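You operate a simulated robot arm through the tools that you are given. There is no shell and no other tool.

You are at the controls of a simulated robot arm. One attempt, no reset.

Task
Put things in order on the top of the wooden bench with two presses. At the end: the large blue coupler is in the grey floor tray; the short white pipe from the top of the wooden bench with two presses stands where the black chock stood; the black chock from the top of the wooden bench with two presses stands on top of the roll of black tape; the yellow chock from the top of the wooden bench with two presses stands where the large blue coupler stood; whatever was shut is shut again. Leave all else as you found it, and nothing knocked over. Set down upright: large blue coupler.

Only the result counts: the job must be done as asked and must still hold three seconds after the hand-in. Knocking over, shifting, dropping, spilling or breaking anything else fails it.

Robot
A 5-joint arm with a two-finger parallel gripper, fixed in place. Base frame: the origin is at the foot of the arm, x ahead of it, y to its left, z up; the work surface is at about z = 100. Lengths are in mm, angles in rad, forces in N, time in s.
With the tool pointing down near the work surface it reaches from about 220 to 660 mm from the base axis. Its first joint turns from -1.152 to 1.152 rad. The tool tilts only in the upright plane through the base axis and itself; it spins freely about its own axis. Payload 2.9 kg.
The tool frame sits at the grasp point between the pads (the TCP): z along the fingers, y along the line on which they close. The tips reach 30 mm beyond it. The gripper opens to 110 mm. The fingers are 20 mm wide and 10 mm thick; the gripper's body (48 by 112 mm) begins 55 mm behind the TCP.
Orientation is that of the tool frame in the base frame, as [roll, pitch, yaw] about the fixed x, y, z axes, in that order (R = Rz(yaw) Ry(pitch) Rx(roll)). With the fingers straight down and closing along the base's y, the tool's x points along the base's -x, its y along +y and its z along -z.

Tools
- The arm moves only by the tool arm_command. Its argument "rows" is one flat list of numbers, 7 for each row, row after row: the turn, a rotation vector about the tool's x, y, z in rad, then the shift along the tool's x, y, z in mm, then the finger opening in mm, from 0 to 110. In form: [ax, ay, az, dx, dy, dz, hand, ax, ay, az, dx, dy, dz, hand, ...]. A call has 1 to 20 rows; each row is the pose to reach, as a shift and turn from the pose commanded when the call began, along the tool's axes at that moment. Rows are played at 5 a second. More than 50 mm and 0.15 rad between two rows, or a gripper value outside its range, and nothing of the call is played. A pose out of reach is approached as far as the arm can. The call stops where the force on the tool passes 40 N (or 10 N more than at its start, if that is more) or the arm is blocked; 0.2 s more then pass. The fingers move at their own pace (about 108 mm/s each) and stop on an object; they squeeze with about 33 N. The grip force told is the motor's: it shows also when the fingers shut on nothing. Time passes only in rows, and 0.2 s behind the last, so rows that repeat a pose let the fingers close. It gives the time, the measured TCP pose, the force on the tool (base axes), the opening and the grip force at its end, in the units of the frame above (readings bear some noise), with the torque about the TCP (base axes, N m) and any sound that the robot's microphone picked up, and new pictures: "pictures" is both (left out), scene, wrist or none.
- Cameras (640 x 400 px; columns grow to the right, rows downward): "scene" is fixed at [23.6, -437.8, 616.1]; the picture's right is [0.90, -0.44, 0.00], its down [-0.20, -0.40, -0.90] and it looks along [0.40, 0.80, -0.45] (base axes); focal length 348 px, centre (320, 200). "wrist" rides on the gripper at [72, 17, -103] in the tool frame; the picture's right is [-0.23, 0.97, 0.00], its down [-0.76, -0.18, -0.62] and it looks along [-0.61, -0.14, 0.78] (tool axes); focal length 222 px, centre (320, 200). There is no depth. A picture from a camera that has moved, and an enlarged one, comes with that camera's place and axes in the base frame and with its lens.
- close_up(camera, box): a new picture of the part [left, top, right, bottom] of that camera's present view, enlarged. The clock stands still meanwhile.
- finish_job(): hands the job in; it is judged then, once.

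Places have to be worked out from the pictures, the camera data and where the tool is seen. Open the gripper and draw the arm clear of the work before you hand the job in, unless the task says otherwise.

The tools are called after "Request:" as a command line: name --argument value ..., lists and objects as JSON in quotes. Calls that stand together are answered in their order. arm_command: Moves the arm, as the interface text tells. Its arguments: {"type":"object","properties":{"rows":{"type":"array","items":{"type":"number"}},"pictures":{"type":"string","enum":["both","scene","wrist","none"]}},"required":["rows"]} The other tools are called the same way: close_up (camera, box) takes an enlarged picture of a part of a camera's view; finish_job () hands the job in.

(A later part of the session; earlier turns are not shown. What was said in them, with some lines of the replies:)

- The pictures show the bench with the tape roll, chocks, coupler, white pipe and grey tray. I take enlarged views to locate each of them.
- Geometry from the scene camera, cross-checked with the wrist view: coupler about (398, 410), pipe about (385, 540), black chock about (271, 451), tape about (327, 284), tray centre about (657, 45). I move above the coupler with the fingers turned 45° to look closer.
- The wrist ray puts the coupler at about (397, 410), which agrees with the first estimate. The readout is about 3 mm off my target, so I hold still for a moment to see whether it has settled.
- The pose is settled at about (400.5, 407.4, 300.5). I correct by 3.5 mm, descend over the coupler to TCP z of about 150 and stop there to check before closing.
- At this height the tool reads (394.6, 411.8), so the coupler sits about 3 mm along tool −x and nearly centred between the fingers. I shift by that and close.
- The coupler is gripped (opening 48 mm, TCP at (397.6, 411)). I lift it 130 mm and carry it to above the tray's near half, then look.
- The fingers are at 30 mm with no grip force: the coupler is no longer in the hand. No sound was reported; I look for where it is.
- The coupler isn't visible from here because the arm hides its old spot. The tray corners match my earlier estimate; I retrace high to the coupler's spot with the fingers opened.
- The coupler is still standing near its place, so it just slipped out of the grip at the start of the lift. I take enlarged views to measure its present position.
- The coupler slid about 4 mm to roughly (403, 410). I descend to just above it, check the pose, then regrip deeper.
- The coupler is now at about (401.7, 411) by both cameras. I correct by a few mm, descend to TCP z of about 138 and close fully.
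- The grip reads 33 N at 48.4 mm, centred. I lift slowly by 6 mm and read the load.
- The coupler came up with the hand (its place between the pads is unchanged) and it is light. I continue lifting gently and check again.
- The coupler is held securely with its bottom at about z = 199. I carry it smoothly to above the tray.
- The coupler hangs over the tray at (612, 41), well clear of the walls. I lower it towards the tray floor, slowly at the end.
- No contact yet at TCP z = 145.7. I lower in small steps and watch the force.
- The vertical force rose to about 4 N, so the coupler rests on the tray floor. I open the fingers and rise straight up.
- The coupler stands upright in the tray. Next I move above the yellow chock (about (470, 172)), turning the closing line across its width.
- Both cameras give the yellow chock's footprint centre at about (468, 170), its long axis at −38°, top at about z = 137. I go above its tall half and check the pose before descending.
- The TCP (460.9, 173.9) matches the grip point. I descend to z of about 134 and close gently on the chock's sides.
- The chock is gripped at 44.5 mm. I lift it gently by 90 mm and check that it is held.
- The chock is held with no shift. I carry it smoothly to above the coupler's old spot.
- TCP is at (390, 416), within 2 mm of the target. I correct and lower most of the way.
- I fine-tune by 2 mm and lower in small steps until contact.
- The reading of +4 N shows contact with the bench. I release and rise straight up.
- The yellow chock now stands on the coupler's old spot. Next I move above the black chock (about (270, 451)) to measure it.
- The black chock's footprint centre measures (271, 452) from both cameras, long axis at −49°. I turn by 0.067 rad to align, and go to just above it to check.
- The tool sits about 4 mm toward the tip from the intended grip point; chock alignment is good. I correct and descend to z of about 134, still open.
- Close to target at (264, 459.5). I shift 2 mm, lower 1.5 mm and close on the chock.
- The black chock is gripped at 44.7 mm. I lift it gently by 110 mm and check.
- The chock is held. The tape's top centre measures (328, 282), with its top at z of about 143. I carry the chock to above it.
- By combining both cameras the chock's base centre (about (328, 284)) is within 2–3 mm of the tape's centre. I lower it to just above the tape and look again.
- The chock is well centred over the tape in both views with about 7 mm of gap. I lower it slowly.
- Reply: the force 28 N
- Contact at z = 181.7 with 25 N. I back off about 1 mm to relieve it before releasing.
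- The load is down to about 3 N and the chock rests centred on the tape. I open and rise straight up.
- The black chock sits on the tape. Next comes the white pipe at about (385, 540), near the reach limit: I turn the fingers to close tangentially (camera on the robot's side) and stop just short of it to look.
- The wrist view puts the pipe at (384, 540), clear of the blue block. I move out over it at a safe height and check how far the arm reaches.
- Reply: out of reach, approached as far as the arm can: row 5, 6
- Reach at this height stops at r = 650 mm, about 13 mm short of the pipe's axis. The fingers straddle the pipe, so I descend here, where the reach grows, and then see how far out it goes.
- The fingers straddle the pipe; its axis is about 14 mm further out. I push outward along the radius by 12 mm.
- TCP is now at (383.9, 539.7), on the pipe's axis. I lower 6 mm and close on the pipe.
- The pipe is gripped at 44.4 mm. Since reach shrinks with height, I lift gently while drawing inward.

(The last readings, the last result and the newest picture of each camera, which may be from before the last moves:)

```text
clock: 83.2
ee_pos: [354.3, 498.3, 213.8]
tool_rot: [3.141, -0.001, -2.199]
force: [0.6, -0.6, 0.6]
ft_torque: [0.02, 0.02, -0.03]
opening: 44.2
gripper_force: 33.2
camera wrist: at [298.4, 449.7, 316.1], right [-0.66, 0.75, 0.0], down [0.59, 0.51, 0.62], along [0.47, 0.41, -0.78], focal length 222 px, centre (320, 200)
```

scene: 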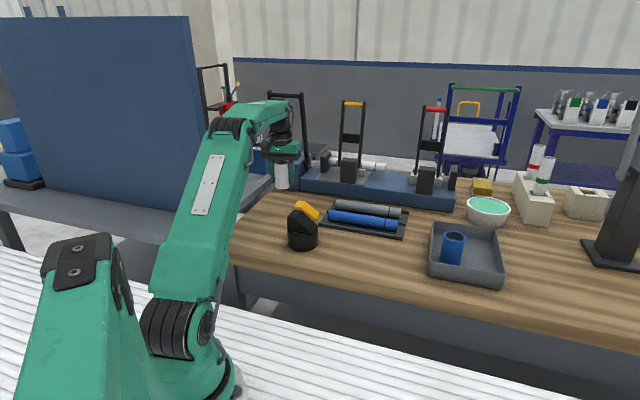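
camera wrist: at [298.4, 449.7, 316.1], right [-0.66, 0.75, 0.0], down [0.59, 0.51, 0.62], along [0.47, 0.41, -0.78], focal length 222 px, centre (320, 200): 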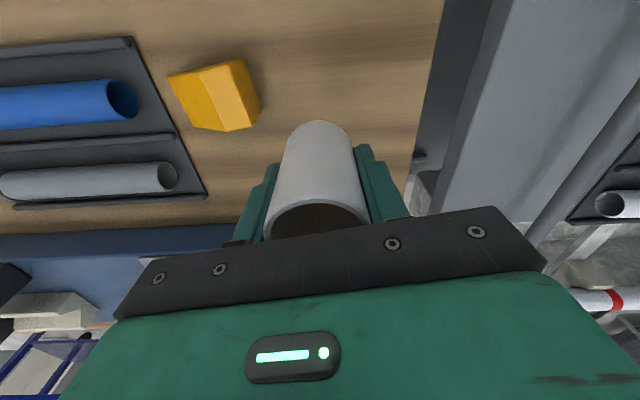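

The pipe is held. I carry it to above the black chock's old spot at (271, 452) while turning the hand back to lie parallel to the bench edge.

Request:
arm_command --rows '[0, 0, 0.04, 1, 0.5, 0, 0, 0, 0, 0.12, 4, 2, 0, 0, 0, 0, 0.22, 9, 4.2, 0, 0, 0, 0, 0.33, 15, 7, 0, 0, 0, 0, 0.44, 21, 9.8, 0, 0, 0, 0, 0.55, 27, 12.6, 0, 0, 0, 0, 0.66, 33, 15.4, 0, 0, 0, 0, 0.77, 39, 18.2, 0, 0, 0, 0, 0.88, 45, 21, 0, 0, 0, 0, 0.99, 51, 23.8, 0, 0, 0, 0, 1.1, 57, 26.6, 0, 0, 0, 0, 1.21, 63, 29.4, 0, 0, 0, 0, 1.32, 69, 32.2, 0, 0, 0, 0, 1.43, 75, 35, 0, 0, 0, 0, 1.54, 81, 37.8, 0, 0, 0, 0, 1.63, 85, 39.6, 0, 0, 0, 0, 1.69, 86.5, 40.3, 0, 0, 0, 0, 1.7, 86.6, 40.4, 0, 0, 0, 0, 1.7, 86.6, 40.4, 0, 0]'

```text
clock: 87.2
ee_pos: [269.3, 451.8, 214.7]
tool_rot: [3.139, -0.001, 2.386]
force: [-0.2, 0.1, -0.3]
ft_torque: [-0.03, 0.03, 0.03]
opening: 44.5
gripper_force: 32.6
camera wrist: at [229.5, 513.5, 317.5], right [0.83, 0.55, 0.0], down [0.43, -0.65, 0.62], along [0.34, -0.52, -0.78], focal length 222 px, centre (320, 200)
```

scene: 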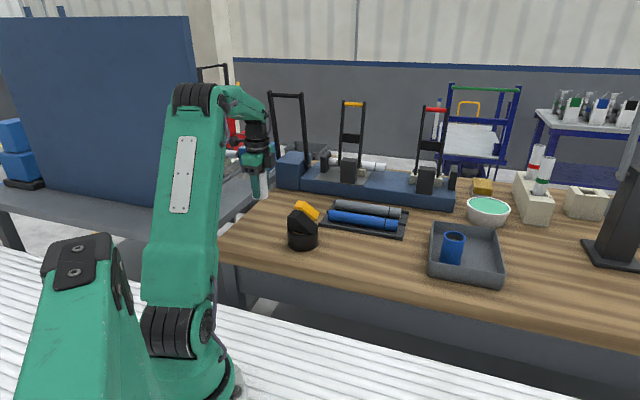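
wrist: 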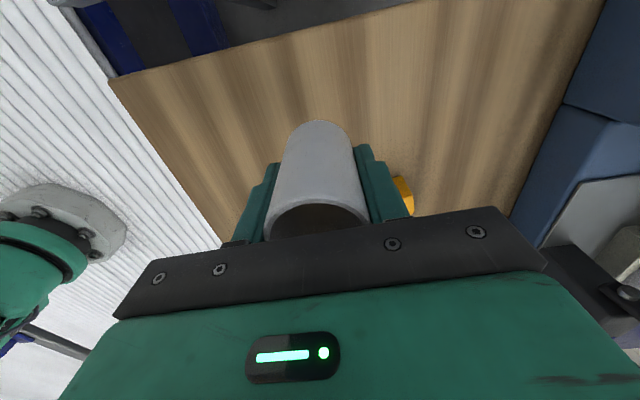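

At (270, 452) above the spot. I lower most of the way.

Request:
arm_command --rows '[0, 0, 0, 0, 0, 2, 0, 0, 0, 0, 0, 0, 8, 0, 0, 0, 0, 0, 0, 17, 0, 0, 0, 0, 0, 0, 28, 0, 0, 0, 0, 0, 0, 39, 0, 0, 0, 0, 0, 0, 50, 0, 0, 0, 0, 0, 0, 60, 0, 0, 0, 0, 0, 0, 67, 0, 0, 0, 0, 0, 0, 71, 0, 0, 0, 0, 0, 0, 72, 0, 0, 0, 0, 0, 0, 72, 0]'

Request:
close_up --camera "scene" --box '[220, 160, 348, 260]'

```text
clock: 89.6
ee_pos: [272.6, 452.4, 140.5]
tool_rot: [3.14, 0.0, 2.386]
force: [0.1, -0.2, 0.1]
ft_torque: [0.02, -0.01, 0.0]
opening: 44.4
gripper_force: 32.6
camera wrist: at [230.8, 514.0, 244.1], right [0.83, 0.55, 0.0], down [0.43, -0.65, 0.62], along [0.34, -0.52, -0.78], focal length 222 px, centre (320, 200)
```

scene: 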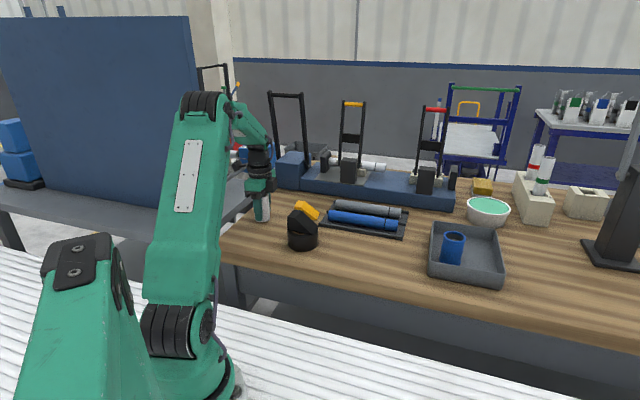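
wrist: 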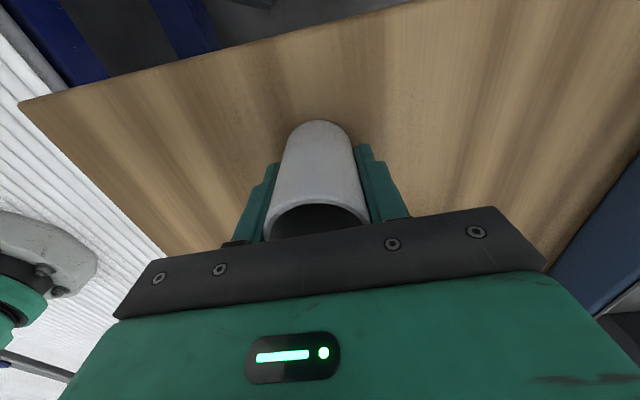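

```text
4.00 times, centred on (284, 210) of scene
camera zoom: at [23.6, -437.8, 616.1], right [0.9, -0.44, 0.0], down [-0.2, -0.4, -0.9], along [0.4, 0.8, -0.45], focal length 1394 px, centre (464, 160)
```

zoom: 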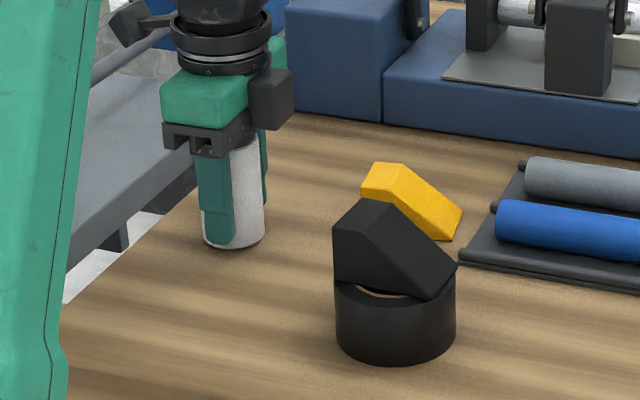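

It is about 1 mm above the bench at (272, 452). I lower in small steps.

Request:
arm_command --rows '[0, 0, 0, 0, 0, 0.4, 0, 0, 0, 0, 0, 0, 0.8, 0, 0, 0, 0, 0, 0, 1.0, 0, 0, 0, 0, 0, 0, 1.0, 0]' --pictures "none"

```text
clock: 90.6
ee_pos: [272.1, 452.0, 139.7]
tool_rot: [-3.141, 0.0, 2.386]
force: [-0.8, -1.0, 1.3]
ft_torque: [0.0, -0.03, 0.03]
opening: 44.6
gripper_force: 32.6
```

Request:
arm_command --rows '[0, 0, 0, 0, 0, 0.3, 0, 0, 0, 0, 0, 0, 0.6, 0, 0, 0, 0, 0, 0, 0.6, 0]' --pictures "none"

```text
clock: 91.4
ee_pos: [270.1, 451.9, 138.5]
tool_rot: [-3.141, 0.001, 2.385]
force: [0.4, -0.3, -0.5]
ft_torque: [-0.01, -0.02, -0.02]
opening: 44.4
gripper_force: 32.6
```

Request:
arm_command --rows '[0, 0, 0, 0, 0, 0.3, 0, 0, 0, 0, 0, 0, 0.6, 0, 0, 0, 0, 0, 0, 0.6, 0]' --pictures "none"

Request:
close_up --camera "scene" --box '[240, 190, 304, 230]'

```text
clock: 92.2
ee_pos: [270.5, 451.4, 139.3]
tool_rot: [-3.141, 0.001, 2.385]
force: [0.4, 0.4, 0.6]
ft_torque: [0.05, 0.01, 0.01]
opening: 44.3
gripper_force: 33.6
```

```text
10.00 times, centred on (272, 210) of scene
camera zoom: at [23.6, -437.8, 616.1], right [0.9, -0.44, 0.0], down [-0.2, -0.4, -0.9], along [0.4, 0.8, -0.45], focal length 3485 px, centre (800, 100)
```

zoom: 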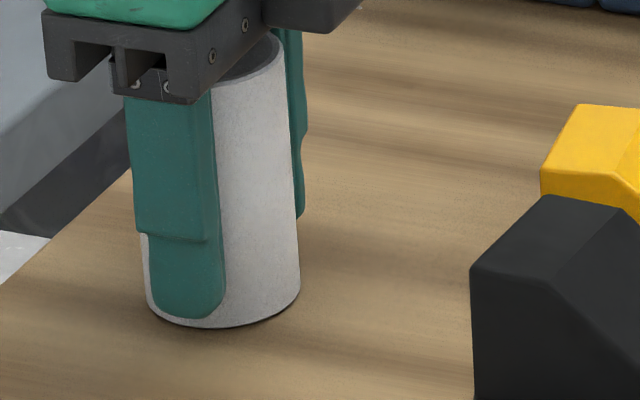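

Almost touching. Another half-millimetre step.

Request:
arm_command --rows '[0, 0, 0, 0, 0, 0.4, 0, 0, 0, 0, 0, 0, 0.8, 0, 0, 0, 0, 0, 0, 0.8, 0]' --pictures "none"

```text
clock: 93.0
ee_pos: [270.9, 452.3, 139.5]
tool_rot: [3.141, 0.0, 2.385]
force: [-1.0, 1.0, 1.7]
ft_torque: [0.05, 0.02, -0.02]
opening: 44.5
gripper_force: 32.7
```

Request:
arm_command --rows '[0, 0, 0, 0, 0, 0.4, 0, 0, 0, 0, 0, 0.4, 0]' --pictures "none"

```text
refused: rows must hold 7 numbers for each row
```

Request:
arm_command --rows '[0, 0, 0, 0, 0, 0.4, 0, 0, 0, 0, 0, 0, 0.4, 0]' --pictures "none"

```text
clock: 93.6
ee_pos: [270.7, 452.1, 138.9]
tool_rot: [3.14, 0.0, 2.385]
force: [-1.2, -1.5, 7.0]
ft_torque: [-0.05, 0.09, 0.0]
opening: 44.3
gripper_force: 33.4
```

Contact is confirmed with 7 N vertical at (270.7, 452). I release the pipe and rise straight up.

Request:
arm_command --rows '[0, 0, 0, 0, 0, -0.3, 48, 0, 0, 0, 0, 0, -0.3, 56, 0, 0, 0, 0, 0, -0.3, 70, 0, 0, 0, 0, 0, -0.3, 70, 0, 0, 0, 0, 0, -6, 70, 0, 0, 0, 0, 0, -16, 70, 0, 0, 0, 0, 0, -32, 70, 0, 0, 0, 0, 0, -52, 70, 0, 0, 0, 0, 0, -77, 70, 0, 0, 0, 0, 0, -105, 70, 0, 0, 0, 0, 0, -130, 70, 0, 0, 0, 0, 0, -130, 70]'

Request:
close_up --camera "scene" --box '[230, 160, 430, 285]'

```text
clock: 96.2
ee_pos: [272.0, 451.5, 266.6]
tool_rot: [3.141, 0.0, 2.386]
force: [0.1, -0.6, -0.3]
ft_torque: [-0.02, 0.0, 0.01]
opening: 70.2
gripper_force: 0.0
camera wrist: at [232.0, 513.9, 370.4], right [0.83, 0.55, 0.0], down [0.43, -0.65, 0.62], along [0.34, -0.52, -0.78], focal length 222 px, centre (320, 200)
```

scene: 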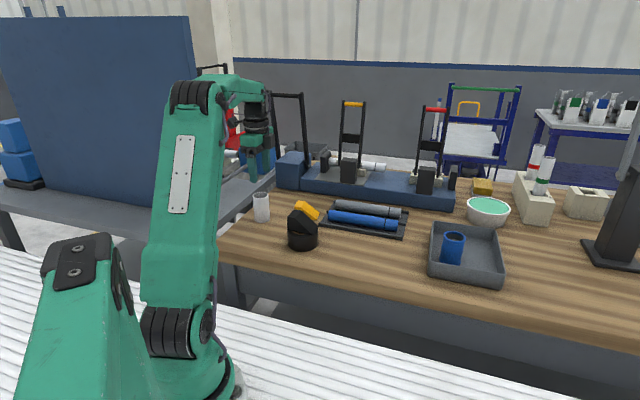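
wrist: 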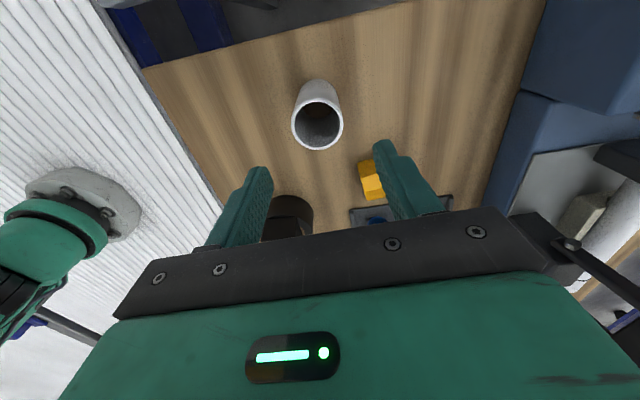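

```text
3.20 times, centred on (330, 222) of scene
camera zoom: at [23.6, -437.8, 616.1], right [0.9, -0.44, 0.0], down [-0.2, -0.4, -0.9], along [0.4, 0.8, -0.45], focal length 1115 px, centre (288, 128)
```

zoom: 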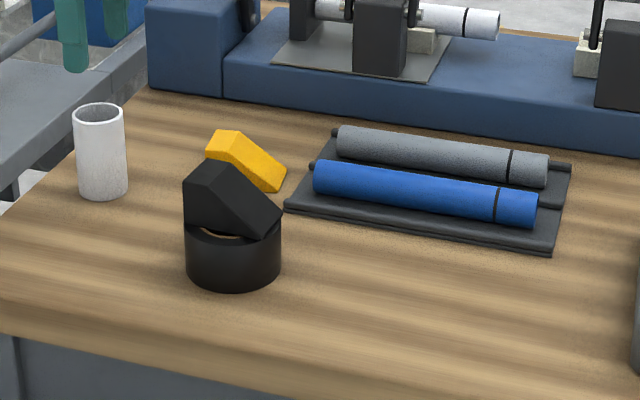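

Everything appears in place: pipe at the black chock's spot, yellow chock at the coupler's spot, black chock on the tape, coupler upright in the tray. I draw the arm up and back, then check once more.

Request:
arm_command --rows '[0, 0, 0, 0, 0, -25, 80, 0, 0, 0, 0, 0, -55, 90, 0, 0, 0, 0, 0, -80, 100, 0, 0, 0, -20, -15, -85, 105, 0, 0, 0, -45, -35, -85, 105, 0, 0, 0, -65, -50, -85, 105, 0, 0, 0, -77, -58, -85, 105, 0, 0, 0, -77, -58, -85, 105, 0, 0, 0, -77, -58, -85, 105]'

Request:
close_up --camera "scene" --box '[230, 160, 550, 300]'

```text
clock: 98.2
ee_pos: [285.1, 359.1, 351.8]
tool_rot: [-3.142, 0.002, 2.386]
force: [0.7, 0.0, 0.4]
ft_torque: [0.0, 0.04, 0.02]
opening: 105.1
gripper_force: 0.1
camera wrist: at [244.9, 420.5, 454.9], right [0.83, 0.55, 0.0], down [0.43, -0.65, 0.62], along [0.35, -0.52, -0.78], focal length 222 px, centre (320, 200)
```

scene: 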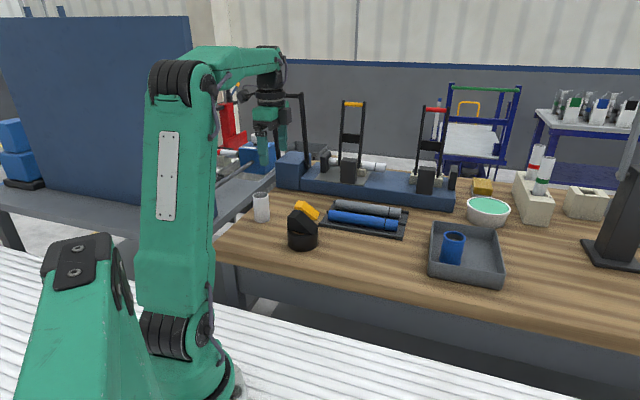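
wrist: 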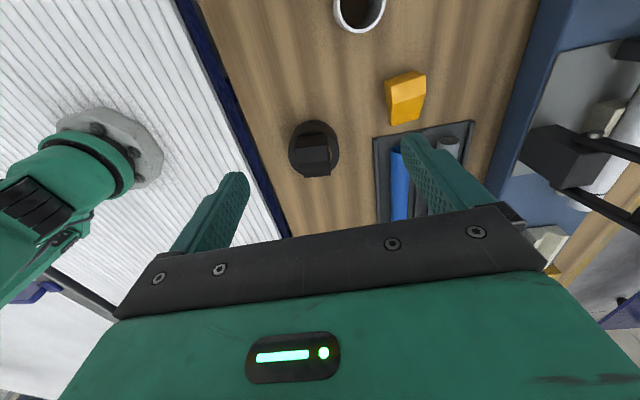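

```text
2.00 times, centred on (390, 230) of scene
camera zoom: at [23.6, -437.8, 616.1], right [0.9, -0.44, 0.0], down [-0.2, -0.4, -0.9], along [0.4, 0.8, -0.45], focal length 697 px, centre (180, 140)
```

zoom: 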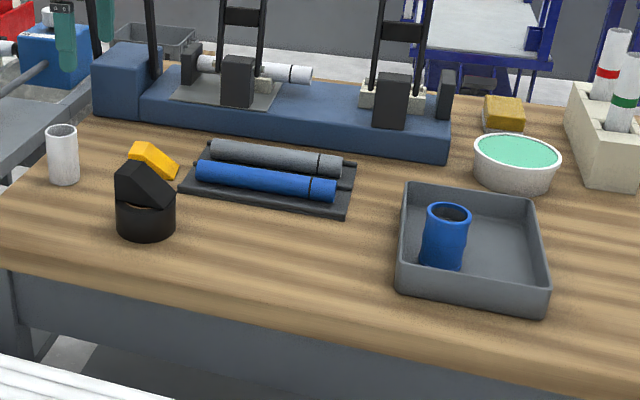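

The final view confirms it: the coupler stands upright in the tray, the pipe, yellow chock and black chock are at their targets, nothing else has moved, and the arm is clear and open. I hand the job in.

Request:
finish_job

```text
The job is handed in.
```

I moved all four items as asked and handed the job in, with the gripper open and the arm drawn clear. The hand-in only confirmed receipt, so I don't have the judged result.

| Item | Where it is now |
|---|---|
| Large blue coupler | Standing upright in the grey tray on the bench |
| Yellow chock | On the coupler's old spot, matched to it in the camera view |
| Black chock | On top of the roll of black tape, roughly centred |
| Short white pipe | Standing on the black chock's old spot, matched to it in the camera view |

- **Coupler slip:** the first grip slipped and left it standing about 4 mm off its spot. I regripped it lower, and the second lift held.
- **Which tray:** I took "grey floor tray" to mean the grey tray on the bench. A grey crate also shows behind the presses, but it is well out of the arm's reach.
- **Tape:** I pressed the chock onto it with about 25 N before backing off. The roll moved by less than half a millimetre.
- **Shut items:** I opened nothing, so there was nothing to shut again.

Nothing was knocked over, and the last pictures showed nothing else moved.
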